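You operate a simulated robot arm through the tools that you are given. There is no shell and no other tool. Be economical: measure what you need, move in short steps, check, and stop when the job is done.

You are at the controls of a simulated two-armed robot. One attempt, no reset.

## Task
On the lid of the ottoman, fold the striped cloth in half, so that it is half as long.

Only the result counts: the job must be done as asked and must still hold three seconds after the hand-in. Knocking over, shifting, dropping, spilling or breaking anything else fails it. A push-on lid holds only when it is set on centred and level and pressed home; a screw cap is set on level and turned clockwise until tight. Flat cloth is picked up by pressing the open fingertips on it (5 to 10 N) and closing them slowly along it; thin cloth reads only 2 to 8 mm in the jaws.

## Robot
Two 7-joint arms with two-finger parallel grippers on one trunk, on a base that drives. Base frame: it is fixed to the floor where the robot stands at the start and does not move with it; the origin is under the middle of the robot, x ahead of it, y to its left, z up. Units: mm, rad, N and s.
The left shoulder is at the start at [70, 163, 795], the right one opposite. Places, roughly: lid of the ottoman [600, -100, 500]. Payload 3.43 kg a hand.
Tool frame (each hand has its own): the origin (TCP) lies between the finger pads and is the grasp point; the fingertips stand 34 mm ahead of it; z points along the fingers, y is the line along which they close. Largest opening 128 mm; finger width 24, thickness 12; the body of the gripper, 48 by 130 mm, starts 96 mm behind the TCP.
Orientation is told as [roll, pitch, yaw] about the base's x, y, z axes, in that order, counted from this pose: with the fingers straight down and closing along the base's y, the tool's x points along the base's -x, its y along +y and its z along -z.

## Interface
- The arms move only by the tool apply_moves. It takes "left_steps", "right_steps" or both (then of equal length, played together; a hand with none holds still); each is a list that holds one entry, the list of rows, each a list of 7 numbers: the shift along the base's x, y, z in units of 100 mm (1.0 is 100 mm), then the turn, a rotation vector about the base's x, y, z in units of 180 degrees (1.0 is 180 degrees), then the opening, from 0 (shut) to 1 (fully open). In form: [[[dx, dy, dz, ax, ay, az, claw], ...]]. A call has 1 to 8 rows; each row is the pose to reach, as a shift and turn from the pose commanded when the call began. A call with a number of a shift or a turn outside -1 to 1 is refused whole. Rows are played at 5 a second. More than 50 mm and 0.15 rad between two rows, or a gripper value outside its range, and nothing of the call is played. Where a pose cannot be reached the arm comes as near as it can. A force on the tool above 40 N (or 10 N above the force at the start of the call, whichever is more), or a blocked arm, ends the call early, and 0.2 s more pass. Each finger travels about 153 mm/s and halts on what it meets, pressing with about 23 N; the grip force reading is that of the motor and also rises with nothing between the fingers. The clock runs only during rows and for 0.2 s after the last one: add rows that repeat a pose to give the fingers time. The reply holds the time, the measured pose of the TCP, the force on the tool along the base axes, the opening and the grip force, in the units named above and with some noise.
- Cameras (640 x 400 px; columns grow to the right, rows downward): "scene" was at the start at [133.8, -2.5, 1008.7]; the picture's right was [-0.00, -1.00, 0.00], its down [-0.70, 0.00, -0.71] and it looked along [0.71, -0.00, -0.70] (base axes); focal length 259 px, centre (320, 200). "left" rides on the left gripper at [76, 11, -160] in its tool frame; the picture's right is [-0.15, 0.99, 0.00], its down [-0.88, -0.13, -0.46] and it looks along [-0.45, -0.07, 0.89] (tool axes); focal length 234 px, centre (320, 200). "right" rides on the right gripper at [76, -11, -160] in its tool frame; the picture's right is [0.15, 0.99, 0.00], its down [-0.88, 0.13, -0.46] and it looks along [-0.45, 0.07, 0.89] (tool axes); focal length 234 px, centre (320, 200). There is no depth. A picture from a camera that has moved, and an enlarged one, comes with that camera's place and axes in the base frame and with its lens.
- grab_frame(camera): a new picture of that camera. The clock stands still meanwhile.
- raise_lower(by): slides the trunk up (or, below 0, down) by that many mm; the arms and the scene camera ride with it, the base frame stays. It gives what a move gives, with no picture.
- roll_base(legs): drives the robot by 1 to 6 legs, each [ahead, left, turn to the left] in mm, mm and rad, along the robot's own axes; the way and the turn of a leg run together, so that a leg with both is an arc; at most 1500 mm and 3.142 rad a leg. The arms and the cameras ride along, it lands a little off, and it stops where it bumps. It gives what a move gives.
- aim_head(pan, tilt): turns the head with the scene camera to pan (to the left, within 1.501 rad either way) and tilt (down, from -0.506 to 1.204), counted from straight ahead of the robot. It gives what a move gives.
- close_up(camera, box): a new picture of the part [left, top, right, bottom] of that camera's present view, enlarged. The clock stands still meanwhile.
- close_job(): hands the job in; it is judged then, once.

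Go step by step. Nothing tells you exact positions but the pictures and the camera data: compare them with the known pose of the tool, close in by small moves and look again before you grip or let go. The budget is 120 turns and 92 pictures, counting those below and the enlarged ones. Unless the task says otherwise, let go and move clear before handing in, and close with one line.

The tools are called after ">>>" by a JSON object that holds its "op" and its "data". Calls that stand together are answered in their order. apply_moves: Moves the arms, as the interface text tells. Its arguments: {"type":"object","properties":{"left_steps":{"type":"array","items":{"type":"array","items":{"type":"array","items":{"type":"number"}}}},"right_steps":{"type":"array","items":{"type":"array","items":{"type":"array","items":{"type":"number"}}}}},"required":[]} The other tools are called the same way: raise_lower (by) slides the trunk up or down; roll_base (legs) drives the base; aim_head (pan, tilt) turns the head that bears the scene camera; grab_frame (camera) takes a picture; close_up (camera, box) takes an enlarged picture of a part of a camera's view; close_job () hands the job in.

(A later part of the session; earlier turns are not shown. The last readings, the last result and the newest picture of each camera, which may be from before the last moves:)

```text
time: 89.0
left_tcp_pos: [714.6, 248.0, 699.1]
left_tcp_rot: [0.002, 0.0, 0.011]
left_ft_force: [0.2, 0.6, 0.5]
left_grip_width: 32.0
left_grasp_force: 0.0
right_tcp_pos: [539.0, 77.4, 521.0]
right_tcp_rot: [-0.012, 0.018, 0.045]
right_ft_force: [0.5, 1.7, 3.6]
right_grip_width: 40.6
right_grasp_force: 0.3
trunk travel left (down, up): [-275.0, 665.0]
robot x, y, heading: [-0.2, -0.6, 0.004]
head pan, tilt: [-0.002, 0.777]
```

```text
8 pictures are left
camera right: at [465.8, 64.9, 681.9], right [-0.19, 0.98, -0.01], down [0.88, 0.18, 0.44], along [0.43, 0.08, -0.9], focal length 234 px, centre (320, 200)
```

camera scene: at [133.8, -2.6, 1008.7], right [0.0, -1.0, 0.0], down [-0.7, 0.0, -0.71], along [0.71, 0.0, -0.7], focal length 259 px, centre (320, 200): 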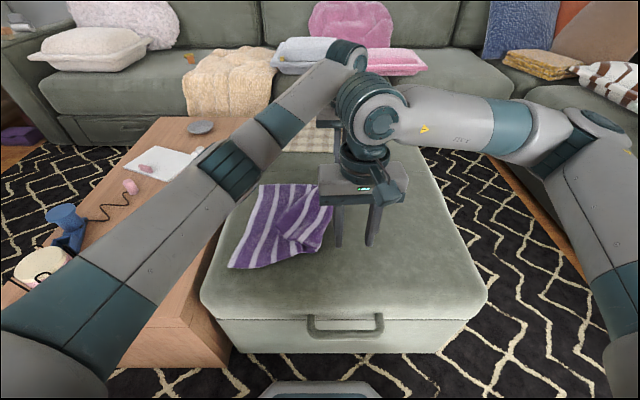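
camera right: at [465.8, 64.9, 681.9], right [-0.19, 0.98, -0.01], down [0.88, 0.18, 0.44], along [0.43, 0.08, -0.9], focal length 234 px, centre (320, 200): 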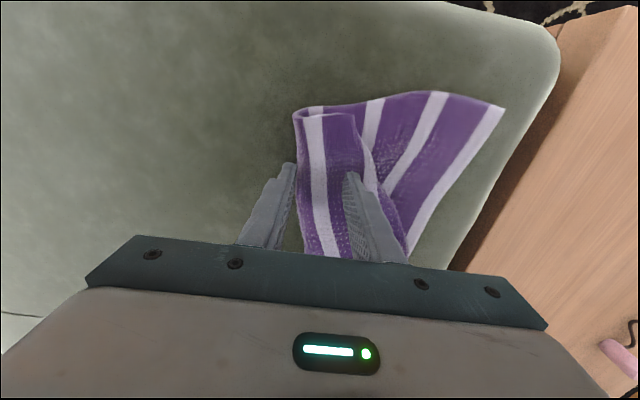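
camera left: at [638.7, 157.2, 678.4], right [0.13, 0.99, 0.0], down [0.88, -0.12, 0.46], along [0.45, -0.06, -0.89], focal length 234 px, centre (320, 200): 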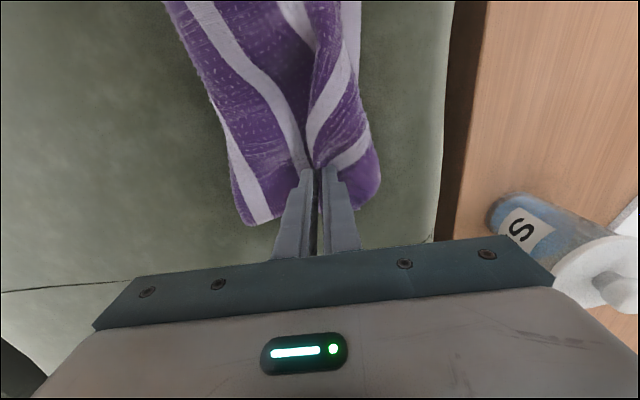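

The right-side finger sits just off the fold. I lift a little, shift 11 mm left and press again.

>>> {"op": "apply_moves", "data": {"right_steps": [[[0, 0, 0.1, 0, 0, 0, 0.3], [0, 0.11, 0.1, 0, 0, 0, 0.3], [0, 0.11, 0.03, 0, 0, 0, 0.3], [0, 0.11, 0, 0, 0, 0, 0.3], [0, 0.11, -0.01, 0, 0, 0, 0.3], [0, 0.11, -0.01, 0, 0, 0, 0.3]]]}}

```text
time: 90.4
left_tcp_pos: [715.3, 248.1, 698.8]
left_tcp_rot: [0.0, 0.002, 0.014]
left_ft_force: [0.4, 0.1, 0.1]
left_grip_width: 31.7
left_grasp_force: 0.0
right_tcp_pos: [538.5, 88.1, 519.3]
right_tcp_rot: [-0.011, 0.018, 0.045]
right_ft_force: [1.0, -0.1, 5.5]
right_grip_width: 38.6
right_grasp_force: 0.0
trunk travel left (down, up): [-275.0, 665.0]
robot x, y, heading: [-0.5, 6.2, 0.001]
head pan, tilt: [-0.002, 0.777]
```

>>> {"op": "apply_moves", "data": {"right_steps": [[[0, 0, -0.005, 0, 0, 0, 0.28], [0, 0, -0.005, 0, 0, 0, 0.255], [0, 0, -0.005, 0, 0, 0, 0.23], [0, 0, -0.005, 0, 0, 0, 0.205], [0, 0, 0, 0, 0, 0, 0.18], [0, 0, 0, 0, 0, 0, 0.155], [0, 0, 0, 0, 0, 0, 0.13]]]}}

>>> {"op": "apply_moves", "data": {"right_steps": [[[0, 0, 0, 0, 0, 0, 0.11], [0, 0, 0, 0, 0, 0, 0.09], [0, 0, 0, 0, 0, 0, 0.07], [0, 0, 0, 0, 0, 0, 0.05], [0, 0, 0, 0, 0, 0, 0.03], [0, 0, 0, 0, 0, 0, 0], [0, 0, 0, 0, 0, 0, 0]]]}}

```text
time: 92.0
left_tcp_pos: [715.4, 247.6, 700.9]
left_tcp_rot: [0.002, 0.001, 0.012]
left_ft_force: [-0.2, 0.0, -1.3]
left_grip_width: 32.1
left_grasp_force: 0.0
right_tcp_pos: [538.7, 87.2, 520.5]
right_tcp_rot: [-0.013, 0.016, 0.044]
right_ft_force: [-1.4, 0.2, 0.9]
right_grip_width: 15.8
right_grasp_force: 0.1
trunk travel left (down, up): [-275.0, 665.0]
robot x, y, heading: [2.4, 1.1, -0.0]
head pan, tilt: [-0.002, 0.777]
```

```text
time: 93.6
left_tcp_pos: [715.1, 247.9, 699.9]
left_tcp_rot: [0.0, 0.001, 0.013]
left_ft_force: [-0.3, 0.7, -0.6]
left_grip_width: 31.7
left_grasp_force: 0.0
right_tcp_pos: [538.0, 87.1, 519.6]
right_tcp_rot: [-0.012, 0.017, 0.045]
right_ft_force: [0.2, -0.3, 1.7]
right_grip_width: 0.1
right_grasp_force: 23.4
trunk travel left (down, up): [-275.0, 665.0]
robot x, y, heading: [-1.7, 1.3, -0.004]
head pan, tilt: [-0.002, 0.777]
```

It missed because the stack settled and the force dropped. I retry, following down while closing.

>>> {"op": "apply_moves", "data": {"right_steps": [[[0, 0, 0.1, 0, 0, 0, 0], [0, 0.02, 0.1, 0, 0, 0, 0.2], [0, 0.02, 0.1, 0, 0, 0, 0.32], [0, 0.02, 0.02, 0, 0, 0, 0.32], [0, 0.02, -0.01, 0, 0, 0, 0.32], [0, 0.02, -0.02, 0, 0, 0, 0.32], [0, 0.02, -0.02, 0, 0, 0, 0.32]]]}}

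```text
time: 95.2
left_tcp_pos: [714.5, 248.0, 702.0]
left_tcp_rot: [0.003, 0.0, 0.013]
left_ft_force: [-0.1, -0.3, 0.6]
left_grip_width: 31.9
left_grasp_force: 0.1
right_tcp_pos: [537.8, 89.0, 517.4]
right_tcp_rot: [-0.013, 0.018, 0.043]
right_ft_force: [0.5, 0.3, 1.8]
right_grip_width: 40.8
right_grasp_force: 0.1
trunk travel left (down, up): [-275.0, 665.0]
robot x, y, heading: [-2.5, -0.1, -0.001]
head pan, tilt: [-0.002, 0.777]
```

>>> {"op": "apply_moves", "data": {"right_steps": [[[0, 0, -0.02, 0, 0, 0, 0.32], [0, 0, -0.03, 0, 0, 0, 0.31], [0, 0, -0.035, 0, 0, 0, 0.3], [0, 0, -0.035, 0, 0, 0, 0.28]]]}}

```text
time: 96.2
left_tcp_pos: [715.8, 247.8, 699.8]
left_tcp_rot: [0.001, 0.002, 0.011]
left_ft_force: [-0.1, 1.2, -0.5]
left_grip_width: 32.2
left_grasp_force: 0.0
right_tcp_pos: [538.7, 89.6, 514.8]
right_tcp_rot: [-0.01, 0.017, 0.043]
right_ft_force: [1.6, -1.2, 7.9]
right_grip_width: 36.0
right_grasp_force: 0.1
trunk travel left (down, up): [-275.0, 665.0]
robot x, y, heading: [1.0, 1.2, -0.003]
head pan, tilt: [-0.002, 0.777]
```

>>> {"op": "apply_moves", "data": {"right_steps": [[[0, 0, -0.005, 0, 0, 0, 0.26], [0, 0, -0.005, 0, 0, 0, 0.235], [0, 0, -0.01, 0, 0, 0, 0.21], [0, 0, -0.01, 0, 0, 0, 0.185], [0, 0, -0.01, 0, 0, 0, 0.16], [0, 0, -0.01, 0, 0, 0, 0.14]]]}}

>>> {"op": "apply_moves", "data": {"right_steps": [[[0, 0, 0, 0, 0, 0, 0.12], [0, 0, 0, 0, 0, 0, 0.1], [0, 0, 0, 0, 0, 0, 0.08], [0, 0, 0, 0, 0, 0, 0.06], [0, 0, 0, 0, 0, 0, 0.03], [0, 0, 0, 0, 0, 0, 0], [0, 0, 0, 0, 0, 0, 0]]]}}

```text
time: 97.6
left_tcp_pos: [714.7, 248.1, 700.8]
left_tcp_rot: [0.001, 0.002, 0.014]
left_ft_force: [-0.5, 0.3, 0.0]
left_grip_width: 32.1
left_grasp_force: 0.1
right_tcp_pos: [536.8, 90.2, 513.9]
right_tcp_rot: [-0.012, 0.019, 0.045]
right_ft_force: [-1.5, 0.1, 11.5]
right_grip_width: 18.7
right_grasp_force: 0.6
trunk travel left (down, up): [-275.0, 665.0]
robot x, y, heading: [-0.1, -2.3, 0.001]
head pan, tilt: [-0.002, 0.777]
```

```text
time: 99.2
left_tcp_pos: [714.7, 247.5, 700.3]
left_tcp_rot: [0.002, -0.001, 0.013]
left_ft_force: [-0.5, 0.2, -0.2]
left_grip_width: 31.7
left_grasp_force: 0.1
right_tcp_pos: [537.8, 87.9, 514.3]
right_tcp_rot: [-0.011, 0.016, 0.045]
right_ft_force: [4.4, 2.2, 18.1]
right_grip_width: 5.2
right_grasp_force: 23.1
trunk travel left (down, up): [-275.0, 665.0]
robot x, y, heading: [-0.3, -1.1, 0.0]
head pan, tilt: [-0.002, 0.777]
```

Single layer caught (5.2 mm). I lift it, moving toward the near and right side to pull the tuck out.

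>>> {"op": "apply_moves", "data": {"right_steps": [[[0, 0, 0.3, 0, 0, 0, 0], [-0.05, -0.05, 0.6, 0, 0, 0, 0], [-0.15, -0.15, 0.95, 0, 0, 0, 0], [-0.3, -0.3, 1.0, 0, 0, 0, 0], [-0.45, -0.6, 1.0, 0, 0, 0, 0], [-0.55, -0.9, 1.0, 0, 0, 0, 0], [-0.55, -0.9, 1.0, 0, 0, 0, 0]]]}}

>>> {"op": "close_up", "data": {"camera": "scene", "box": [190, 150, 350, 280]}}

```text
time: 100.8
left_tcp_pos: [714.4, 247.4, 700.4]
left_tcp_rot: [0.002, -0.001, 0.011]
left_ft_force: [-0.6, -0.1, 0.6]
left_grip_width: 32.0
left_grasp_force: 0.0
right_tcp_pos: [482.2, -2.5, 613.6]
right_tcp_rot: [-0.012, 0.019, 0.046]
right_ft_force: [0.3, 0.2, -0.1]
right_grip_width: 4.8
right_grasp_force: 22.9
trunk travel left (down, up): [-275.0, 665.0]
robot x, y, heading: [-2.4, -0.5, -0.004]
head pan, tilt: [-0.002, 0.777]
```

```text
3.08 times, centred on (270, 215) of scene
camera zoom: at [133.9, -2.4, 1008.7], right [0.0, -1.0, 0.0], down [-0.7, 0.0, -0.71], along [0.71, 0.0, -0.7], focal length 798 px, centre (474, 154)
```

zoom: 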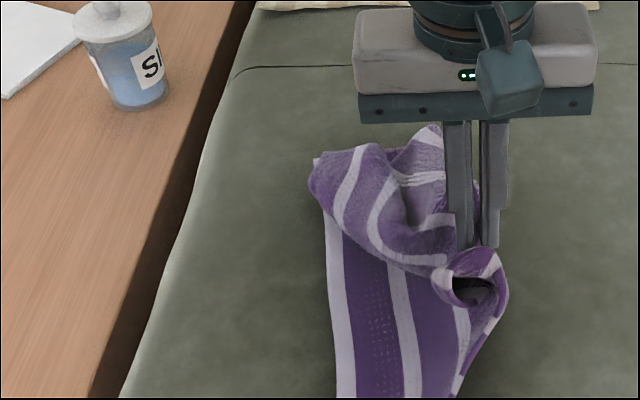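

The whole cloth got dragged along. I take a full look before the next move.

>>> {"op": "close_up", "data": {"camera": "scene", "box": [200, 160, 400, 320]}}

```text
2.50 times, centred on (300, 240) of scene
camera zoom: at [133.9, -2.4, 1008.7], right [0.0, -1.0, 0.0], down [-0.7, 0.0, -0.71], along [0.71, 0.0, -0.7], focal length 648 px, centre (370, 100)
```

zoom: 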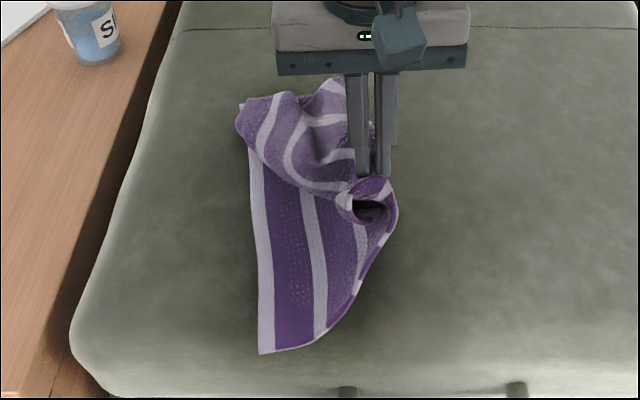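

New plan, much cleaner: flatten the cloth again, then lift it by its midline so both halves hang together, and lay it down folded. First I use the left hand to pin the bottom layer's left edge, so the right hand can pull the cloth out flat.

>>> {"op": "apply_moves", "data": {"right_steps": [[[0, -0.3, 0, 0, 0, 0, 0], [0, -0.6, 0, 0, 0, 0, 0], [0, -0.9, 0, 0, 0, 0, 0]]], "left_steps": [[[-0.35, -0.1, 0, 0, 0, 0, 0], [-0.7, -0.25, 0, 0, 0, 0, 0], [-1.0, -0.45, 0, 0, 0, 0, 0]]]}}

>>> {"op": "apply_moves", "data": {"left_steps": [[[-0.35, -0.25, -0.15, 0, 0, 0, 0], [-0.7, -0.5, -0.4, 0, 0, 0, 0], [-1.0, -0.8, -0.6, 0, 0, 0, 0], [-1.0, -1.0, -0.95, 0, 0, 0, 0], [-1.0, -1.0, -0.95, 0, 0, 0, 0]]]}}

>>> {"op": "close_up", "data": {"camera": "scene", "box": [200, 160, 440, 320]}}

```text
time: 101.6
left_tcp_pos: [614.3, 200.8, 699.2]
left_tcp_rot: [0.002, -0.001, 0.012]
left_ft_force: [-0.2, 0.5, -0.2]
left_grip_width: 0.0
left_grasp_force: 22.7
right_tcp_pos: [481.9, -90.1, 615.7]
right_tcp_rot: [-0.013, 0.019, 0.047]
right_ft_force: [0.9, -0.7, 0.9]
right_grip_width: 4.7
right_grasp_force: 23.1
trunk travel left (down, up): [-275.0, 665.0]
robot x, y, heading: [-3.1, 1.4, -0.002]
head pan, tilt: [-0.002, 0.777]
```

```text
time: 102.8
left_tcp_pos: [511.9, 103.3, 606.5]
left_tcp_rot: [0.001, -0.001, 0.013]
left_ft_force: [-0.5, 0.3, 1.0]
left_grip_width: 0.3
left_grasp_force: 22.8
right_tcp_pos: [480.9, -89.1, 615.4]
right_tcp_rot: [-0.012, 0.019, 0.045]
right_ft_force: [0.1, -0.1, -0.7]
right_grip_width: 4.7
right_grasp_force: 22.8
trunk travel left (down, up): [-275.0, 665.0]
robot x, y, heading: [-0.9, 2.3, -0.003]
head pan, tilt: [-0.002, 0.777]
```

```text
2.50 times, centred on (320, 240) of scene
camera zoom: at [133.9, -2.4, 1008.7], right [0.0, -1.0, 0.0], down [-0.7, 0.0, -0.71], along [0.71, 0.0, -0.7], focal length 648 px, centre (320, 100)
```

zoom: 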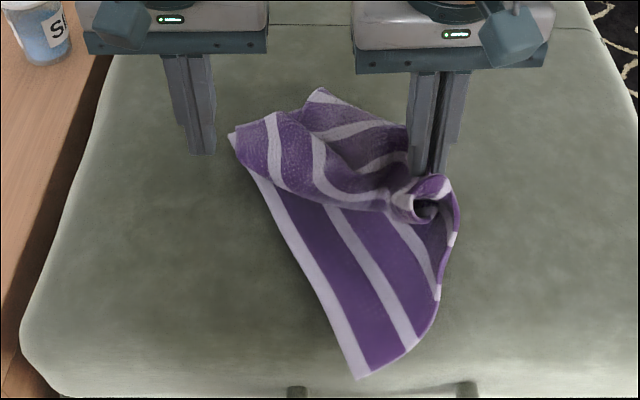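

I pin the left edge of the bottom layer with the left fingertips, tilting the hand so it clears the right hand.

>>> {"op": "apply_moves", "data": {"left_steps": [[[0, -0.25, -0.2, -0.04, 0, 0, 0], [-0.02, -0.5, -0.45, -0.08, 0, 0, 0], [-0.04, -0.7, -0.7, -0.12, 0, 0, 0], [-0.04, -0.76, -0.9, -0.16, 0, 0, 0], [-0.04, -0.76, -0.97, -0.16, 0, 0, 0], [-0.04, -0.76, -1.0, -0.16, 0, 0, 0], [-0.04, -0.76, -1.0, -0.16, 0, 0, 0]]]}}

```text
time: 104.4
left_tcp_pos: [511.3, 26.9, 506.9]
left_tcp_rot: [-0.503, 0.0, 0.01]
left_ft_force: [-0.2, 4.0, 26.0]
left_grip_width: 0.0
left_grasp_force: 23.5
right_tcp_pos: [482.7, -88.9, 617.5]
right_tcp_rot: [-0.011, 0.015, 0.045]
right_ft_force: [-0.4, 0.1, -0.6]
right_grip_width: 4.8
right_grasp_force: 23.5
trunk travel left (down, up): [-275.0, 665.0]
robot x, y, heading: [-2.8, 0.4, 0.001]
head pan, tilt: [-0.002, 0.777]
```

Pinned with 26 N. Now the right hand pulls right and slightly forward, getting lower, to spread the cloth.

>>> {"op": "apply_moves", "data": {"right_steps": [[[0.06, -0.25, 0, 0, 0, 0, 0], [0.13, -0.5, -0.05, 0, 0, 0, 0], [0.2, -0.75, -0.1, 0, 0, 0, 0], [0.28, -1.0, -0.2, 0, 0, 0, 0], [0.28, -1.0, -0.2, 0, 0, 0, 0]]]}}

>>> {"op": "apply_moves", "data": {"right_steps": [[[0.06, -0.25, -0.1, 0, 0, 0, 0], [0.13, -0.5, -0.25, 0, 0, 0, 0], [0.2, -0.75, -0.4, 0, 0, 0, 0], [0.25, -0.95, -0.5, 0, 0, 0, 0], [0.25, -0.95, -0.5, 0, 0, 0, 0]]]}}

>>> {"op": "close_up", "data": {"camera": "scene", "box": [200, 160, 440, 310]}}

```text
time: 105.6
left_tcp_pos: [510.1, 26.0, 506.8]
left_tcp_rot: [-0.504, 0.002, 0.01]
left_ft_force: [3.4, -1.8, 36.4]
left_grip_width: 0.1
left_grasp_force: 23.1
right_tcp_pos: [508.6, -191.1, 594.8]
right_tcp_rot: [-0.012, 0.017, 0.047]
right_ft_force: [-0.6, 8.0, -3.7]
right_grip_width: 5.5
right_grasp_force: 23.5
trunk travel left (down, up): [-275.0, 665.0]
robot x, y, heading: [1.7, -0.9, -0.001]
head pan, tilt: [-0.002, 0.777]
```

```text
time: 106.8
left_tcp_pos: [509.7, 25.0, 506.5]
left_tcp_rot: [-0.505, 0.001, 0.01]
left_ft_force: [-2.6, -11.1, 37.3]
left_grip_width: 0.1
left_grasp_force: 23.0
right_tcp_pos: [534.1, -285.9, 546.2]
right_tcp_rot: [-0.011, 0.014, 0.042]
right_ft_force: [-0.1, 1.0, -0.2]
right_grip_width: 0.2
right_grasp_force: 23.0
trunk travel left (down, up): [-275.0, 665.0]
robot x, y, heading: [3.3, 1.7, -0.001]
head pan, tilt: [-0.002, 0.777]
```

```text
2.67 times, centred on (320, 235) of scene
camera zoom: at [131.2, -3.5, 1009.2], right [0.0, -1.0, 0.0], down [-0.7, 0.0, -0.72], along [0.72, 0.0, -0.7], focal length 691 px, centre (320, 107)
```

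zoom: 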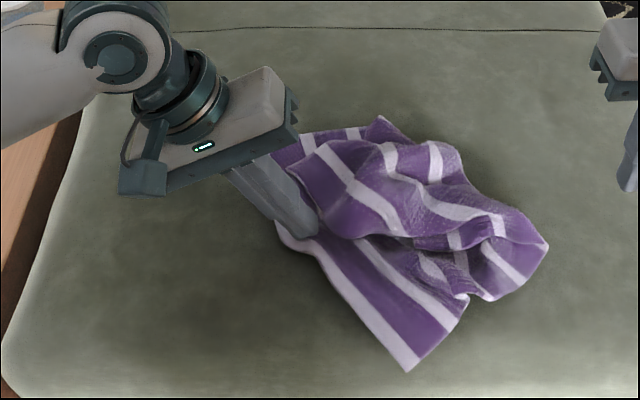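

The grip slipped and the cloth is still rumpled. I lift both hands clear and take one sharp look to find the free corners.

>>> {"op": "apply_moves", "data": {"left_steps": [[[0, 0.05, 0.2, 0, 0, 0, 0], [0, 0.3, 0.5, 0.04, 0, 0, 0], [0, 0.6, 0.8, 0.08, 0, 0, 0], [0, 0.9, 1.0, 0.12, 0, 0, 0], [0, 1.0, 1.0, 0.16, 0, 0, 0]]], "right_steps": [[[0, 0, 0.2, 0, 0, 0, 0.1], [0, 0, 0.4, 0, 0, 0, 0.2], [0, 0, 0.6, 0, 0, 0, 0.3], [0, 0, 0.8, 0, 0, 0, 0.36], [0, 0, 0.8, 0, 0, 0, 0.36]]]}}

>>> {"op": "close_up", "data": {"camera": "scene", "box": [270, 190, 430, 290]}}

```text
time: 108.0
left_tcp_pos: [511.3, 125.9, 603.2]
left_tcp_rot: [0.003, 0.001, 0.013]
left_ft_force: [0.0, -0.3, -0.4]
left_grip_width: 0.0
left_grasp_force: 23.4
right_tcp_pos: [536.6, -287.3, 622.4]
right_tcp_rot: [-0.013, 0.017, 0.044]
right_ft_force: [-0.5, 0.0, 0.0]
right_grip_width: 46.1
right_grasp_force: 0.1
trunk travel left (down, up): [-275.0, 665.0]
robot x, y, heading: [0.2, 2.2, 0.005]
head pan, tilt: [-0.002, 0.777]
```

```text
4.00 times, centred on (350, 240) of scene
camera zoom: at [133.8, -2.8, 1008.7], right [0.0, -1.0, 0.0], down [-0.7, 0.0, -0.71], along [0.71, 0.0, -0.7], focal length 1037 px, centre (200, 40)
```

zoom: 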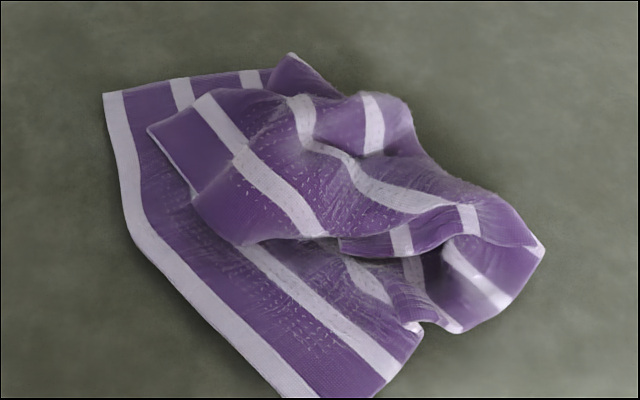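

Now I can read it: the far free corner (FR) is at about (580,32) and the near free corner (NR) at about (488,-86). I'll pinch near each with its own hand, lift both high and spread them so the cloth hangs out clean.

>>> {"op": "apply_moves", "data": {"left_steps": [[[0.2, -0.35, 0, 0, 0, 0, 0.15], [0.4, -0.7, 0, 0, 0, 0, 0.3], [0.64, -1.0, 0, 0, 0, 0, 0.32]]], "right_steps": [[[-0.15, 0.35, 0, 0, 0, 0, 0.32], [-0.3, 0.7, 0, 0, 0, 0, 0.32], [-0.42, 1.0, 0, 0, 0, 0, 0.32]]]}}

>>> {"op": "apply_moves", "data": {"left_steps": [[[0, -0.34, -0.2, 0, 0, 0, 0.32], [0, -0.34, -0.5, 0, 0, 0, 0.32], [0, -0.34, -0.75, 0, 0, 0, 0.32], [0, -0.34, -0.82, 0, 0, 0, 0.32], [0, -0.34, -0.85, 0, 0, 0, 0.32], [0, -0.34, -0.85, 0, 0, 0, 0.32]]], "right_steps": [[[0, 0.3, -0.2, 0, 0, 0, 0.32], [0, 0.6, -0.5, 0, 0, 0, 0.32], [0, 0.6, -0.75, 0, 0, 0, 0.32], [0, 0.6, -0.9, 0, 0, 0, 0.32], [0, 0.6, -0.95, 0, 0, 0, 0.32], [0, 0.6, -0.95, 0, 0, 0, 0.32]]]}}

```text
time: 108.8
left_tcp_pos: [577.2, 27.6, 603.8]
left_tcp_rot: [0.001, 0.0, 0.012]
left_ft_force: [0.1, 0.3, 0.9]
left_grip_width: 41.0
left_grasp_force: 0.0
right_tcp_pos: [492.1, -187.5, 623.9]
right_tcp_rot: [-0.013, 0.019, 0.044]
right_ft_force: [-0.3, -0.5, 0.1]
right_grip_width: 40.9
right_grasp_force: 0.2
trunk travel left (down, up): [-275.0, 665.0]
robot x, y, heading: [-1.2, 0.9, -0.0]
head pan, tilt: [-0.002, 0.777]
```

```text
time: 110.2
left_tcp_pos: [574.5, -7.1, 518.6]
left_tcp_rot: [0.001, 0.0, 0.012]
left_ft_force: [-0.3, -0.2, 1.1]
left_grip_width: 40.9
left_grasp_force: 0.0
right_tcp_pos: [494.3, -125.0, 530.0]
right_tcp_rot: [-0.014, 0.018, 0.043]
right_ft_force: [0.1, -0.3, 0.2]
right_grip_width: 40.9
right_grasp_force: 0.1
trunk travel left (down, up): [-275.0, 665.0]
robot x, y, heading: [0.5, -0.8, -0.0]
head pan, tilt: [-0.002, 0.777]
```

>>> {"op": "apply_moves", "data": {"left_steps": [[[0, 0, -0.03, 0, 0, 0, 0.32], [0, 0, -0.05, 0, 0, 0, 0.32], [0, 0, -0.06, 0, 0, 0, 0.32], [0, 0, -0.06, 0, 0, 0, 0.32]]], "right_steps": [[[0, 0, -0.04, 0, 0, 0, 0.32], [0, 0, -0.07, 0, 0, 0, 0.32], [0, 0, -0.1, 0, 0, 0, 0.32], [0, 0, -0.1, 0, 0, 0, 0.32]]]}}

```text
time: 111.2
left_tcp_pos: [574.9, -6.9, 514.1]
left_tcp_rot: [-0.001, -0.002, 0.012]
left_ft_force: [-1.0, -0.8, 9.4]
left_grip_width: 41.4
left_grasp_force: 0.1
right_tcp_pos: [494.7, -126.1, 521.8]
right_tcp_rot: [-0.014, 0.015, 0.045]
right_ft_force: [-0.3, 1.9, 5.2]
right_grip_width: 40.8
right_grasp_force: 0.1
trunk travel left (down, up): [-275.0, 665.0]
robot x, y, heading: [1.9, -0.0, -0.001]
head pan, tilt: [-0.002, 0.777]
```

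Contact with 9 and 5 N. I close both slowly.

>>> {"op": "apply_moves", "data": {"left_steps": [[[0, 0, 0, 0, 0, 0, 0.29], [0, 0, 0, 0, 0, 0, 0.265], [0, 0, 0, 0, 0, 0, 0.24], [0, 0, 0, 0, 0, 0, 0.215], [0, 0, 0, 0, 0, 0, 0.19], [0, 0, 0, 0, 0, 0, 0.165], [0, 0, 0, 0, 0, 0, 0.14]]], "right_steps": [[[0, 0, -0.005, 0, 0, 0, 0.29], [0, 0, -0.01, 0, 0, 0, 0.265], [0, 0, -0.015, 0, 0, 0, 0.24], [0, 0, -0.02, 0, 0, 0, 0.215], [0, 0, -0.02, 0, 0, 0, 0.19], [0, 0, -0.02, 0, 0, 0, 0.165], [0, 0, -0.02, 0, 0, 0, 0.14]]]}}

>>> {"op": "apply_moves", "data": {"left_steps": [[[0, 0, 0, 0, 0, 0, 0.12], [0, 0, 0, 0, 0, 0, 0.1], [0, 0, 0, 0, 0, 0, 0.08], [0, 0, 0, 0, 0, 0, 0.05], [0, 0, 0, 0, 0, 0, 0.02], [0, 0, 0, 0, 0, 0, 0], [0, 0, 0, 0, 0, 0, 0]]], "right_steps": [[[0, 0, 0, 0, 0, 0, 0.12], [0, 0, 0, 0, 0, 0, 0.1], [0, 0, 0, 0, 0, 0, 0.08], [0, 0, 0, 0, 0, 0, 0.05], [0, 0, 0, 0, 0, 0, 0.02], [0, 0, 0, 0, 0, 0, 0], [0, 0, 0, 0, 0, 0, 0]]]}}

```text
time: 112.8
left_tcp_pos: [575.4, -8.0, 513.5]
left_tcp_rot: [0.001, 0.001, 0.011]
left_ft_force: [-0.8, -0.3, 1.2]
left_grip_width: 17.2
left_grasp_force: 0.0
right_tcp_pos: [494.5, -125.7, 518.3]
right_tcp_rot: [-0.013, 0.016, 0.043]
right_ft_force: [-0.3, 0.4, 6.3]
right_grip_width: 17.3
right_grasp_force: 0.1
trunk travel left (down, up): [-275.0, 665.0]
robot x, y, heading: [0.6, -3.1, 0.003]
head pan, tilt: [-0.002, 0.777]
```

```text
time: 114.4
left_tcp_pos: [575.6, -5.6, 513.3]
left_tcp_rot: [0.001, 0.0, 0.012]
left_ft_force: [1.1, -0.5, 1.1]
left_grip_width: 0.1
left_grasp_force: 23.1
right_tcp_pos: [495.0, -125.6, 516.4]
right_tcp_rot: [-0.012, 0.019, 0.045]
right_ft_force: [-0.4, 0.7, 3.1]
right_grip_width: 0.1
right_grasp_force: 23.1
trunk travel left (down, up): [-275.0, 665.0]
robot x, y, heading: [2.4, 1.1, 0.0]
head pan, tilt: [-0.002, 0.777]
```

Both missed because the force faded as the layers settled. I reopen, press harder and follow down while closing.

>>> {"op": "apply_moves", "data": {"left_steps": [[[0, 0, 0.1, 0, 0, 0, 0.1], [0, 0, 0.12, 0, 0, 0, 0.3], [0, 0, 0.12, 0, 0, 0, 0.36], [0, 0, 0.03, 0, 0, 0, 0.36], [0, 0, -0.01, 0, 0, 0, 0.36], [0, 0, -0.02, 0, 0, 0, 0.36], [0, 0, -0.02, 0, 0, 0, 0.36]]], "right_steps": [[[0, 0, 0.1, 0, 0, 0, 0.1], [0, 0, 0.12, 0, 0, 0, 0.3], [0, 0, 0.12, 0, 0, 0, 0.36], [0, 0, 0.03, 0, 0, 0, 0.36], [0, 0, 0, 0, 0, 0, 0.36], [0, 0, -0.01, 0, 0, 0, 0.36], [0, 0, -0.01, 0, 0, 0, 0.36]]]}}

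```text
time: 116.0
left_tcp_pos: [573.9, -9.1, 513.4]
left_tcp_rot: [0.0, -0.002, 0.012]
left_ft_force: [1.9, -2.0, 11.5]
left_grip_width: 46.4
left_grasp_force: 0.8
right_tcp_pos: [493.3, -125.3, 517.6]
right_tcp_rot: [-0.014, 0.017, 0.045]
right_ft_force: [2.1, -0.5, 11.5]
right_grip_width: 45.9
right_grasp_force: 0.0
trunk travel left (down, up): [-275.0, 665.0]
robot x, y, heading: [-2.3, -0.3, 0.001]
head pan, tilt: [-0.002, 0.777]
```

>>> {"op": "apply_moves", "data": {"left_steps": [[[0, 0, 0, 0, 0, 0, 0.33], [0, 0, 0, 0, 0, 0, 0.3], [0, 0, 0, 0, 0, 0, 0.27], [0, 0, -0.01, 0, 0, 0, 0.24], [0, 0, -0.01, 0, 0, 0, 0.21], [0, 0, -0.015, 0, 0, 0, 0.18], [0, 0, -0.015, 0, 0, 0, 0.15]]], "right_steps": [[[0, 0, 0, 0, 0, 0, 0.33], [0, 0, 0, 0, 0, 0, 0.3], [0, 0, 0, 0, 0, 0, 0.27], [0, 0, -0.005, 0, 0, 0, 0.24], [0, 0, -0.005, 0, 0, 0, 0.21], [0, 0, -0.01, 0, 0, 0, 0.18], [0, 0, -0.01, 0, 0, 0, 0.15]]]}}

>>> {"op": "apply_moves", "data": {"left_steps": [[[0, 0, 0, 0, 0, 0, 0.12], [0, 0, 0, 0, 0, 0, 0.1], [0, 0, 0, 0, 0, 0, 0.08], [0, 0, 0, 0, 0, 0, 0.05], [0, 0, 0, 0, 0, 0, 0.02], [0, 0, 0, 0, 0, 0, 0], [0, 0, 0, 0, 0, 0, 0]]], "right_steps": [[[0, 0, 0, 0, 0, 0, 0.12], [0, 0, 0, 0, 0, 0, 0.1], [0, 0, 0, 0, 0, 0, 0.08], [0, 0, 0, 0, 0, 0, 0.05], [0, 0, 0, 0, 0, 0, 0.02], [0, 0, 0, 0, 0, 0, 0], [0, 0, 0, 0, 0, 0, 0]]]}}

```text
time: 117.6
left_tcp_pos: [574.2, -7.6, 510.7]
left_tcp_rot: [0.002, -0.002, 0.013]
left_ft_force: [-0.6, 2.8, 11.7]
left_grip_width: 20.0
left_grasp_force: 0.7
right_tcp_pos: [495.1, -126.4, 515.2]
right_tcp_rot: [-0.012, 0.015, 0.043]
right_ft_force: [-1.5, -0.1, 9.4]
right_grip_width: 16.3
right_grasp_force: 0.0
trunk travel left (down, up): [-275.0, 665.0]
robot x, y, heading: [1.3, -2.0, -0.0]
head pan, tilt: [-0.002, 0.777]
```

```text
time: 119.2
left_tcp_pos: [574.1, -8.3, 510.3]
left_tcp_rot: [0.003, -0.001, 0.01]
left_ft_force: [0.2, -4.2, 13.2]
left_grip_width: 3.9
left_grasp_force: 22.6
right_tcp_pos: [495.7, -125.6, 515.8]
right_tcp_rot: [-0.012, 0.017, 0.043]
right_ft_force: [0.1, 0.2, 5.4]
right_grip_width: 0.1
right_grasp_force: 23.1
trunk travel left (down, up): [-275.0, 665.0]
robot x, y, heading: [1.6, -0.2, -0.004]
head pan, tilt: [-0.002, 0.777]
```

The left holds the far corner (4 mm); the right missed again. I move the right hand clear and lift the far corner high and forward to shake out the tucks, then look.

>>> {"op": "apply_moves", "data": {"left_steps": [[[0, 0, 0.25, 0, 0, 0, 0], [0, 0, 0.5, 0, 0, 0, 0], [0.1, 0, 0.75, 0, 0, 0, 0], [0.25, 0, 1.0, 0, 0, 0, 0]]], "right_steps": [[[0, 0, 0.3, 0, 0, 0, 0.1], [0, -0.2, 0.6, 0, 0, 0, 0.3], [0, -0.5, 0.9, 0, 0, 0, 0.36], [0, -0.9, 0.9, 0, 0, 0, 0.36]]]}}

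>>> {"op": "apply_moves", "data": {"left_steps": [[[0.15, 0, 0.3, 0, 0, 0, 0], [0.35, 0.05, 0.6, 0, 0, 0, 0], [0.6, 0.1, 0.9, 0, 0, 0, 0], [0.9, 0.1, 1.0, 0, 0, 0, 0], [0.9, 0.1, 1.0, 0, 0, 0, 0]]]}}

>>> {"op": "close_up", "data": {"camera": "scene", "box": [240, 90, 440, 290]}}

```text
time: 120.2
left_tcp_pos: [598.7, -7.6, 609.0]
left_tcp_rot: [0.003, 0.001, 0.013]
left_ft_force: [-1.3, 0.6, -0.2]
left_grip_width: 3.6
left_grasp_force: 22.7
right_tcp_pos: [492.1, -215.8, 605.0]
right_tcp_rot: [-0.013, 0.019, 0.045]
right_ft_force: [0.4, -0.1, -0.3]
right_grip_width: 46.2
right_grasp_force: 0.0
trunk travel left (down, up): [-275.0, 665.0]
robot x, y, heading: [-0.0, -0.4, 0.005]
head pan, tilt: [-0.002, 0.777]
```

```text
time: 121.4
left_tcp_pos: [690.3, 2.5, 708.8]
left_tcp_rot: [0.003, 0.0, 0.012]
left_ft_force: [-0.3, -0.7, 0.2]
left_grip_width: 3.5
left_grasp_force: 23.3
right_tcp_pos: [491.7, -216.6, 604.4]
right_tcp_rot: [-0.013, 0.017, 0.044]
right_ft_force: [-0.1, 0.4, 0.3]
right_grip_width: 46.1
right_grasp_force: 0.1
trunk travel left (down, up): [-275.0, 665.0]
robot x, y, heading: [0.8, -3.0, 0.004]
head pan, tilt: [-0.002, 0.777]
```

```text
2.00 times, centred on (340, 190) of scene
camera zoom: at [133.8, -2.6, 1008.7], right [0.0, -1.0, 0.0], down [-0.7, 0.0, -0.71], along [0.71, 0.0, -0.7], focal length 518 px, centre (280, 220)
```

zoom: 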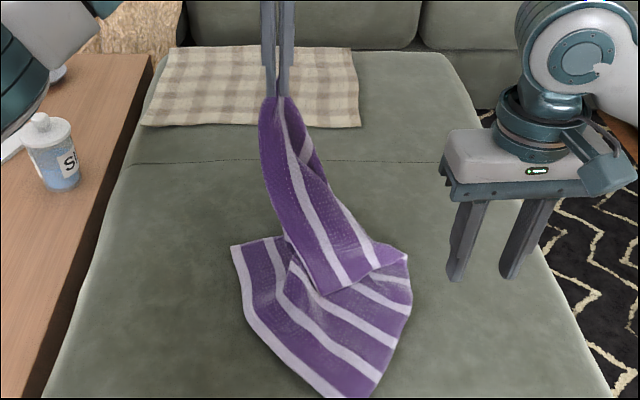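

Excellent, this shook the tucks out: the bottom half lies flat and the upper half hangs from the left hand, with the near free corner (NR) at about (527,-55). Now the right hand pinches just inside that corner.

>>> {"op": "apply_moves", "data": {"right_steps": [[[0.25, 0.3, 0, 0, 0, 0, 0.36], [0.5, 0.65, 0, 0, 0, 0, 0.36], [0.82, 1.0, 0, 0, 0, 0, 0.36], [0.82, 1.0, -0.3, 0, 0, 0, 0.36]]]}}

>>> {"op": "apply_moves", "data": {"right_steps": [[[0, 0.36, -0.2, 0, 0, 0, 0.36], [0, 0.36, -0.45, 0, 0, 0, 0.36], [0, 0.36, -0.54, 0, 0, 0, 0.36], [0, 0.36, -0.58, 0, 0, 0, 0.36], [0, 0.36, -0.6, 0, 0, 0, 0.36], [0, 0.36, -0.6, 0, 0, 0, 0.36]]]}}

```text
time: 122.4
left_tcp_pos: [688.9, 2.1, 707.1]
left_tcp_rot: [0.001, 0.0, 0.011]
left_ft_force: [1.1, -0.1, 0.3]
left_grip_width: 3.7
left_grasp_force: 23.3
right_tcp_pos: [576.1, -116.2, 574.6]
right_tcp_rot: [-0.013, 0.016, 0.043]
right_ft_force: [-1.2, 0.8, -0.6]
right_grip_width: 45.9
right_grasp_force: 0.0
trunk travel left (down, up): [-275.0, 665.0]
robot x, y, heading: [-4.1, -2.5, -0.002]
head pan, tilt: [-0.002, 0.777]
```

```text
time: 123.8
left_tcp_pos: [689.4, 3.6, 709.6]
left_tcp_rot: [0.001, 0.001, 0.012]
left_ft_force: [-2.1, -0.6, -3.1]
left_grip_width: 3.3
left_grasp_force: 23.1
right_tcp_pos: [576.2, -78.3, 514.3]
right_tcp_rot: [-0.012, 0.014, 0.044]
right_ft_force: [5.7, 0.5, 16.1]
right_grip_width: 45.4
right_grasp_force: 0.0
trunk travel left (down, up): [-275.0, 665.0]
robot x, y, heading: [-1.0, 1.7, 0.001]
head pan, tilt: [-0.002, 0.777]
```

>>> {"op": "apply_moves", "data": {"right_steps": [[[0, 0, 0.012, 0, 0, 0, 0.34], [0, 0, 0.012, 0, 0, 0, 0.31], [0, 0, 0.012, 0, 0, 0, 0.28], [0, 0, 0.01, 0, 0, 0, 0.25], [0, 0, 0.01, 0, 0, 0, 0.22], [0, 0, 0.005, 0, 0, 0, 0.19], [0, 0, 0.005, 0, 0, 0, 0.16]]]}}

>>> {"op": "apply_moves", "data": {"right_steps": [[[0, 0, 0, 0, 0, 0, 0.13], [0, 0, 0, 0, 0, 0, 0.11], [0, 0, 0, 0, 0, 0, 0.09], [0, 0, 0, 0, 0, 0, 0.06], [0, 0, 0, 0, 0, 0, 0.03], [0, 0, 0, 0, 0, 0, 0], [0, 0, 0, 0, 0, 0, 0]]]}}

```text
time: 125.4
left_tcp_pos: [689.4, 2.3, 707.9]
left_tcp_rot: [0.002, 0.0, 0.012]
left_ft_force: [0.0, 0.4, -1.3]
left_grip_width: 3.3
left_grasp_force: 23.2
right_tcp_pos: [575.8, -79.2, 515.0]
right_tcp_rot: [-0.012, 0.018, 0.046]
right_ft_force: [0.6, 1.2, 9.1]
right_grip_width: 20.3
right_grasp_force: 0.1
trunk travel left (down, up): [-275.0, 665.0]
robot x, y, heading: [-1.9, 1.5, -0.004]
head pan, tilt: [-0.002, 0.777]
```

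```text
time: 127.0
left_tcp_pos: [689.1, 3.1, 710.4]
left_tcp_rot: [0.001, 0.0, 0.01]
left_ft_force: [-0.7, -0.6, -1.0]
left_grip_width: 3.2
left_grasp_force: 23.3
right_tcp_pos: [576.6, -80.6, 514.2]
right_tcp_rot: [-0.012, 0.019, 0.044]
right_ft_force: [-0.9, -1.2, 6.1]
right_grip_width: 3.6
right_grasp_force: 22.9
trunk travel left (down, up): [-275.0, 665.0]
robot x, y, heading: [-2.2, -0.3, -0.004]
head pan, tilt: [-0.002, 0.777]
```

Both hands now hold the free edge, each with a short tail on the correct side. I lift and spread the two grips parallel to the cloth's left edge and pull right to straighten the bottom half.

>>> {"op": "apply_moves", "data": {"right_steps": [[[0, 0, 0.3, 0, 0, 0, 0], [0, -0.1, 0.6, 0, 0, 0, 0], [0, -0.2, 0.85, 0, 0, 0, 0], [-0.05, -0.35, 1.0, 0, 0, 0, 0]]], "left_steps": [[[0, -0.1, -0.05, 0, 0, 0, 0], [0, -0.2, -0.15, 0, 0, 0, 0], [0.05, -0.35, -0.25, 0, 0, 0, 0], [0.1, -0.5, -0.4, 0, 0, 0, 0]]]}}

>>> {"op": "apply_moves", "data": {"right_steps": [[[-0.05, -0.25, 0, 0, 0, 0, 0], [-0.1, -0.5, 0, 0, 0, 0, 0], [-0.15, -0.75, 0, 0, 0, 0, 0], [-0.18, -1.0, 0, 0, 0, 0, 0]]], "left_steps": [[[0.05, -0.18, -0.1, 0, 0, 0, 0], [0.1, -0.36, -0.2, 0, 0, 0, 0], [0.18, -0.54, -0.28, 0, 0, 0, 0], [0.22, -0.72, -0.35, 0, 0, 0, 0]]]}}

>>> {"op": "apply_moves", "data": {"right_steps": [[[-0.05, -0.25, 0, 0, 0, 0, 0], [-0.08, -0.5, 0, 0, 0, 0, 0], [-0.11, -0.75, 0, 0, 0, 0, 0], [-0.13, -0.95, 0, 0, 0, 0, 0], [-0.13, -0.95, 0, 0, 0, 0, 0]]], "left_steps": [[[0.03, -0.17, -0.06, 0, 0, 0, 0], [0.07, -0.34, -0.12, 0, 0, 0, 0], [0.1, -0.5, -0.2, 0, 0, 0, 0], [0.13, -0.66, -0.25, 0, 0, 0, 0], [0.13, -0.66, -0.25, 0, 0, 0, 0]]]}}

>>> {"op": "grab_frame", "data": {"camera": "scene"}}

```text
time: 128.0
left_tcp_pos: [700.2, -48.1, 668.4]
left_tcp_rot: [0.003, 0.0, 0.012]
left_ft_force: [-0.1, 1.0, -0.9]
left_grip_width: 3.3
left_grasp_force: 23.1
right_tcp_pos: [571.9, -116.1, 614.6]
right_tcp_rot: [-0.012, 0.019, 0.042]
right_ft_force: [-0.3, 0.0, -0.6]
right_grip_width: 3.3
right_grasp_force: 23.2
trunk travel left (down, up): [-275.0, 665.0]
robot x, y, heading: [4.2, -0.5, -0.002]
head pan, tilt: [-0.002, 0.777]
```

```text
time: 129.0
left_tcp_pos: [723.2, -119.6, 634.1]
left_tcp_rot: [0.003, 0.001, 0.013]
left_ft_force: [-0.4, 1.0, 0.0]
left_grip_width: 3.5
left_grasp_force: 22.9
right_tcp_pos: [552.6, -215.5, 616.0]
right_tcp_rot: [-0.012, 0.019, 0.045]
right_ft_force: [-0.3, 0.1, 0.3]
right_grip_width: 3.3
right_grasp_force: 23.3
trunk travel left (down, up): [-275.0, 665.0]
robot x, y, heading: [2.8, -1.3, -0.002]
head pan, tilt: [-0.002, 0.777]
```

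```text
time: 130.2
left_tcp_pos: [721.1, -153.8, 612.2]
left_tcp_rot: [0.003, 0.001, 0.01]
left_ft_force: [-3.7, -2.5, 0.5]
left_grip_width: 3.4
left_grasp_force: 22.8
left hand out of reach, approached as far as the arm can: row 2, 3, 4, 5
right_tcp_pos: [541.1, -309.7, 615.3]
right_tcp_rot: [-0.013, 0.018, 0.045]
right_ft_force: [4.1, 2.7, -1.5]
right_grip_width: 3.3
right_grasp_force: 22.9
trunk travel left (down, up): [-275.0, 665.0]
robot x, y, heading: [-0.6, 0.8, 0.001]
head pan, tilt: [-0.002, 0.777]
```

```text
1 pictures are left
camera scene: at [133.8, -2.7, 1008.7], right [0.0, -1.0, 0.0], down [-0.7, 0.0, -0.71], along [0.71, 0.0, -0.7], focal length 259 px, centre (320, 200)
```

scene: 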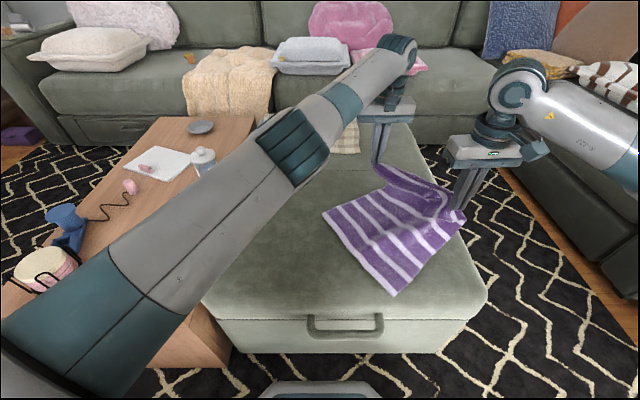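

The cloth now lies clean: the bottom half is flat (FL ≈ (628,-8), NL ≈ (382,-167)) and both grips are above the fold line. I start bringing the free edge over toward the left edge.

>>> {"op": "apply_moves", "data": {"right_steps": [[[-0.15, 0.2, 0, 0, 0, 0, 0], [-0.3, 0.38, 0, 0, 0, 0, 0], [-0.45, 0.55, 0, 0, 0, 0, 0]]], "left_steps": [[[-0.15, 0.2, 0, 0, 0, 0, 0], [-0.32, 0.4, 0, 0, 0, 0, 0], [-0.5, 0.6, 0, 0, 0, 0, 0]]]}}

```text
time: 131.0
left_tcp_pos: [670.6, -93.4, 613.3]
left_tcp_rot: [0.002, 0.001, 0.014]
left_ft_force: [-3.0, -3.2, -0.2]
left_grip_width: 3.4
left_grasp_force: 22.9
right_tcp_pos: [495.2, -255.0, 615.0]
right_tcp_rot: [-0.012, 0.016, 0.044]
right_ft_force: [2.5, 3.4, -1.0]
right_grip_width: 3.4
right_grasp_force: 23.3
trunk travel left (down, up): [-275.0, 665.0]
robot x, y, heading: [-0.7, -0.6, 0.001]
head pan, tilt: [-0.002, 0.777]
```

>>> {"op": "apply_moves", "data": {"right_steps": [[[-0.22, 0.27, 0, 0, 0, 0, 0], [-0.45, 0.53, -0.05, 0, 0, 0, 0], [-0.68, 0.8, -0.12, 0, 0, 0, 0], [-0.88, 1.0, -0.25, 0, 0, 0, 0], [-0.9, 1.0, -0.35, 0, 0, 0, 0], [-0.9, 1.0, -0.35, 0, 0, 0, 0]]], "left_steps": [[[-0.2, 0.2, 0, 0, 0, 0, 0], [-0.4, 0.4, -0.05, 0, 0, 0, 0], [-0.57, 0.6, -0.12, 0, 0, 0, 0], [-0.72, 0.78, -0.25, 0, 0, 0, 0], [-0.73, 0.8, -0.35, 0, 0, 0, 0], [-0.73, 0.8, -0.35, 0, 0, 0, 0]]]}}

```text
time: 132.4
left_tcp_pos: [594.6, -12.2, 578.2]
left_tcp_rot: [0.002, 0.0, 0.014]
left_ft_force: [-2.5, -1.8, 0.0]
left_grip_width: 3.5
left_grasp_force: 23.4
right_tcp_pos: [405.9, -153.3, 579.5]
right_tcp_rot: [-0.011, 0.015, 0.044]
right_ft_force: [3.5, 2.6, -0.9]
right_grip_width: 3.6
right_grasp_force: 22.9
trunk travel left (down, up): [-275.0, 665.0]
robot x, y, heading: [-1.1, -1.0, 0.005]
head pan, tilt: [-0.002, 0.777]
```

Both grips are over the left edge. I go slightly beyond it and lower until the short tails touch.

>>> {"op": "apply_moves", "data": {"right_steps": [[[-0.06, 0.12, 0, 0, 0, 0, 0], [-0.07, 0.14, -0.15, 0, 0, 0, 0], [-0.07, 0.14, -0.3, 0, 0, 0, 0], [-0.07, 0.14, -0.42, 0, 0, 0, 0], [-0.07, 0.14, -0.42, 0, 0, 0, 0]]], "left_steps": [[[-0.03, 0.08, 0, 0, 0, 0, 0], [-0.04, 0.09, -0.15, 0, 0, 0, 0], [-0.04, 0.09, -0.3, 0, 0, 0, 0], [-0.04, 0.09, -0.42, 0, 0, 0, 0], [-0.04, 0.09, -0.42, 0, 0, 0, 0]]]}}

>>> {"op": "apply_moves", "data": {"right_steps": [[[0.06, -0.09, -0.06, 0, 0, 0, 0], [0.13, -0.2, -0.11, 0, 0, 0, 0], [0.2, -0.31, -0.15, 0, 0, 0, 0], [0.26, -0.42, -0.18, 0, 0, 0, 0], [0.26, -0.42, -0.19, 0, 0, 0, 0], [0.26, -0.42, -0.19, 0, 0, 0, 0]]], "left_steps": [[[0.06, -0.09, -0.06, 0, 0, 0, 0], [0.13, -0.2, -0.11, 0, 0, 0, 0], [0.2, -0.31, -0.15, 0, 0, 0, 0], [0.26, -0.42, -0.18, 0, 0, 0, 0], [0.26, -0.42, -0.19, 0, 0, 0, 0], [0.26, -0.42, -0.19, 0, 0, 0, 0]]]}}

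```text
time: 133.6
left_tcp_pos: [592.3, -4.9, 537.3]
left_tcp_rot: [0.0, 0.0, 0.01]
left_ft_force: [-2.0, -1.7, -0.2]
left_grip_width: 3.4
left_grasp_force: 23.2
right_tcp_pos: [397.7, -140.3, 538.2]
right_tcp_rot: [-0.012, 0.017, 0.043]
right_ft_force: [3.7, 1.7, -0.4]
right_grip_width: 3.3
right_grasp_force: 22.8
trunk travel left (down, up): [-275.0, 665.0]
robot x, y, heading: [-0.0, -0.5, 0.002]
head pan, tilt: [-0.002, 0.777]
```

```text
time: 135.0
left_tcp_pos: [618.9, -47.4, 518.3]
left_tcp_rot: [0.001, 0.001, 0.012]
left_ft_force: [-4.4, 0.0, 6.5]
left_grip_width: 3.3
left_grasp_force: 23.0
right_tcp_pos: [424.0, -183.7, 518.9]
right_tcp_rot: [-0.013, 0.019, 0.045]
right_ft_force: [3.0, 4.0, 2.9]
right_grip_width: 3.6
right_grasp_force: 23.3
trunk travel left (down, up): [-275.0, 665.0]
robot x, y, heading: [0.3, 1.3, -0.0]
head pan, tilt: [-0.002, 0.777]
```

The edge is laid at the targets. I open gently to let the small ridges relax, then lift straight up and retreat to the sides.

>>> {"op": "apply_moves", "data": {"right_steps": [[[0, 0, 0.01, 0, 0, 0, 0.06], [0, 0, 0.01, 0, 0, 0, 0.12], [0, 0, 0.01, 0, 0, 0, 0.2], [0, 0, 0.02, 0, 0, 0, 0.26], [0, 0, 0.2, 0, 0, 0, 0.26], [0, 0, 0.5, 0, 0, 0, 0.26], [0, 0, 0.9, 0, 0, 0, 0.26]]], "left_steps": [[[0, 0, 0.01, 0, 0, 0, 0.06], [0, 0, 0.01, 0, 0, 0, 0.12], [0, 0, 0.01, 0, 0, 0, 0.2], [0, 0, 0.02, 0, 0, 0, 0.26], [0, 0, 0.2, 0, 0, 0, 0.26], [0, 0, 0.5, 0, 0, 0, 0.26], [0, 0, 0.9, 0, 0, 0, 0.26]]]}}

>>> {"op": "apply_moves", "data": {"right_steps": [[[0.1, -0.3, 0.3, 0, 0, 0, 0.26], [0.2, -0.6, 0.5, 0, 0, 0, 0.26], [0.3, -1.0, 0.6, 0, 0, 0, 0.26]]], "left_steps": [[[0, 0.3, 0.3, 0, 0, 0, 0.26], [0, 0.6, 0.5, 0, 0, 0, 0.26], [0, 1.0, 0.6, 0, 0, 0, 0.26]]]}}

>>> {"op": "apply_moves", "data": {"right_steps": [[[0.1, -0.4, 0.1, 0, 0, 0, 0.26], [0.2, -0.8, 0.2, 0, 0, 0, 0.26], [0.2, -1.0, 0.2, 0, 0, 0, 0.26]]], "left_steps": [[[0, 0.4, 0.1, 0, 0, 0, 0.26], [0, 0.8, 0.2, 0, 0, 0, 0.26], [0, 1.0, 0.2, 0, 0, 0, 0.26]]]}}

>>> {"op": "close_up", "data": {"camera": "scene", "box": [290, 160, 490, 320]}}

```text
time: 136.6
left_tcp_pos: [618.1, -46.1, 608.4]
left_tcp_rot: [0.002, 0.0, 0.015]
left_ft_force: [-0.2, 0.2, 0.4]
left_grip_width: 33.2
left_grasp_force: 0.1
right_tcp_pos: [424.7, -180.2, 610.5]
right_tcp_rot: [-0.012, 0.021, 0.044]
right_ft_force: [-0.5, 0.5, -0.4]
right_grip_width: 33.6
right_grasp_force: 0.0
trunk travel left (down, up): [-275.0, 665.0]
robot x, y, heading: [-2.2, 1.5, -0.003]
head pan, tilt: [-0.002, 0.777]
```

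```text
time: 137.4
left_tcp_pos: [616.6, 55.5, 667.8]
left_tcp_rot: [0.001, 0.0, 0.012]
left_ft_force: [-0.2, -0.8, 0.9]
left_grip_width: 33.4
left_grasp_force: 0.0
right_tcp_pos: [453.5, -281.5, 667.3]
right_tcp_rot: [-0.013, 0.017, 0.046]
right_ft_force: [0.2, -0.3, -0.5]
right_grip_width: 33.5
right_grasp_force: 0.1
trunk travel left (down, up): [-275.0, 665.0]
robot x, y, heading: [-0.9, 0.7, -0.002]
head pan, tilt: [-0.002, 0.777]
```

```text
time: 138.2
left_tcp_pos: [618.3, 153.5, 687.9]
left_tcp_rot: [0.001, -0.001, 0.012]
left_ft_force: [-1.1, 0.3, -0.5]
left_grip_width: 33.4
left_grasp_force: 0.1
right_tcp_pos: [475.7, -384.0, 688.7]
right_tcp_rot: [-0.011, 0.021, 0.045]
right_ft_force: [0.4, 0.0, -0.8]
right_grip_width: 33.4
right_grasp_force: 0.0
trunk travel left (down, up): [-275.0, 665.0]
robot x, y, heading: [-2.6, -0.0, -0.002]
head pan, tilt: [-0.002, 0.777]
```

```text
2.50 times, centred on (390, 240) of scene
camera zoom: at [133.7, -2.6, 1008.7], right [0.0, -1.0, 0.0], down [-0.7, 0.0, -0.71], along [0.71, 0.0, -0.7], focal length 648 px, centre (145, 100)
```

zoom: 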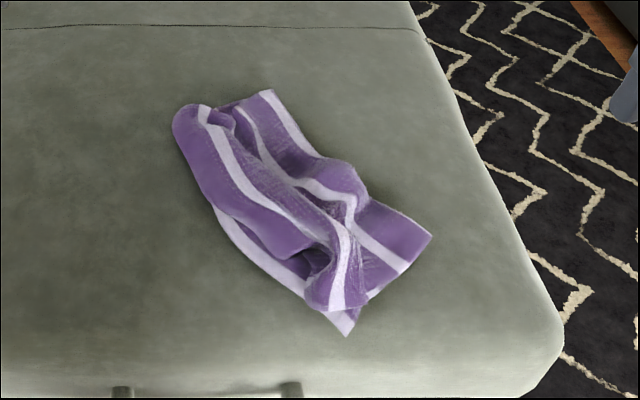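

The cloth is folded over with the edges matched, but the middle is still gathered (about 135 mm wide instead of 200). With no pictures left, I'll smooth it gently: pin the left edge with one hand and draw the fold side outward with the other.

>>> {"op": "apply_moves", "data": {"left_steps": [[[-0.1, -0.4, 0, 0, 0, 0, 0], [-0.2, -0.75, 0, 0, 0, 0, 0], [-0.3, -1.0, -0.2, 0, 0, 0, 0]]], "right_steps": [[[0.1, 0.35, 0, 0, 0, 0, 0], [0.2, 0.7, -0.1, 0, 0, 0, 0], [0.27, 1.0, -0.3, 0, 0, 0, 0]]]}}

>>> {"op": "apply_moves", "data": {"left_steps": [[[-0.05, -0.4, -0.1, 0, 0, 0, 0], [-0.1, -0.75, -0.3, 0, 0, 0, 0], [-0.13, -1.0, -0.5, 0, 0, 0, 0]]], "right_steps": [[[0, 0.25, -0.2, 0, 0, 0, 0], [0, 0.5, -0.5, 0, 0, 0, 0], [0, 0.52, -0.8, 0, 0, 0, 0]]]}}

>>> {"op": "apply_moves", "data": {"left_steps": [[[0, -0.29, -0.3, 0, 0, 0, 0], [0, -0.29, -0.6, 0, 0, 0, 0], [0, -0.29, -0.9, 0, 0, 0, 0], [0, -0.29, -0.98, 0, 0, 0, 0], [0, -0.29, -1.0, 0, 0, 0, 0]]], "right_steps": [[[0, 0, -0.2, 0, 0, 0, 0], [0, 0, -0.4, 0, 0, 0, 0], [0, 0, -0.5, 0, 0, 0, 0], [0, 0, -0.55, 0, 0, 0, 0], [0, 0, -0.55, 0, 0, 0, 0]]]}}

```text
time: 139.0
left_tcp_pos: [587.4, 54.0, 667.0]
left_tcp_rot: [0.003, 0.0, 0.013]
left_ft_force: [0.1, 0.4, -0.3]
left_grip_width: 0.0
left_grasp_force: 23.7
right_tcp_pos: [500.6, -285.2, 660.5]
right_tcp_rot: [-0.011, 0.02, 0.044]
right_ft_force: [0.8, 0.3, 0.1]
right_grip_width: 0.0
right_grasp_force: 23.4
trunk travel left (down, up): [-275.0, 665.0]
robot x, y, heading: [3.0, 1.0, 0.001]
head pan, tilt: [-0.002, 0.777]
```

```text
time: 139.8
left_tcp_pos: [574.1, -49.6, 618.0]
left_tcp_rot: [0.001, 0.002, 0.011]
left_ft_force: [0.0, -1.0, 0.0]
left_grip_width: 0.0
left_grasp_force: 22.6
right_tcp_pos: [501.3, -229.4, 581.8]
right_tcp_rot: [-0.013, 0.016, 0.042]
right_ft_force: [0.3, 0.3, 0.0]
right_grip_width: 0.0
right_grasp_force: 23.1
trunk travel left (down, up): [-275.0, 665.0]
robot x, y, heading: [0.7, -0.7, -0.001]
head pan, tilt: [-0.002, 0.777]
```

```text
time: 141.0
left_tcp_pos: [574.5, -77.1, 518.7]
left_tcp_rot: [0.001, -0.001, 0.012]
left_ft_force: [0.2, -0.4, 7.2]
left_grip_width: 0.1
left_grasp_force: 23.0
right_tcp_pos: [499.8, -230.2, 523.6]
right_tcp_rot: [-0.012, 0.017, 0.045]
right_ft_force: [0.5, -0.3, 0.3]
right_grip_width: 0.0
right_grasp_force: 23.1
trunk travel left (down, up): [-275.0, 665.0]
robot x, y, heading: [-0.2, 0.1, 0.002]
head pan, tilt: [-0.002, 0.777]
```

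>>> {"op": "apply_moves", "data": {"left_steps": [[[0, 0, -0.03, 0, 0, 0, 0], [0, 0, -0.05, 0, 0, 0, 0], [0, 0, -0.05, 0, 0, 0, 0], [0, 0, -0.05, 0, 0, 0, 0]]], "right_steps": [[[0, 0, -0.05, 0, 0, 0, 0], [0, 0, -0.08, 0, 0, 0, 0], [0, 0, -0.1, 0, 0, 0, 0], [0, 0, -0.1, 0, 0, 0, 0]]]}}

```text
time: 142.0
left_tcp_pos: [575.3, -77.5, 515.4]
left_tcp_rot: [0.001, -0.003, 0.011]
left_ft_force: [5.7, -6.4, 25.8]
left_grip_width: 0.0
left_grasp_force: 22.6
right_tcp_pos: [500.1, -230.8, 515.2]
right_tcp_rot: [-0.014, 0.015, 0.043]
right_ft_force: [0.2, -0.2, 1.3]
right_grip_width: 0.1
right_grasp_force: 22.7
trunk travel left (down, up): [-275.0, 665.0]
robot x, y, heading: [-2.7, -3.1, -0.005]
head pan, tilt: [-0.002, 0.777]
```

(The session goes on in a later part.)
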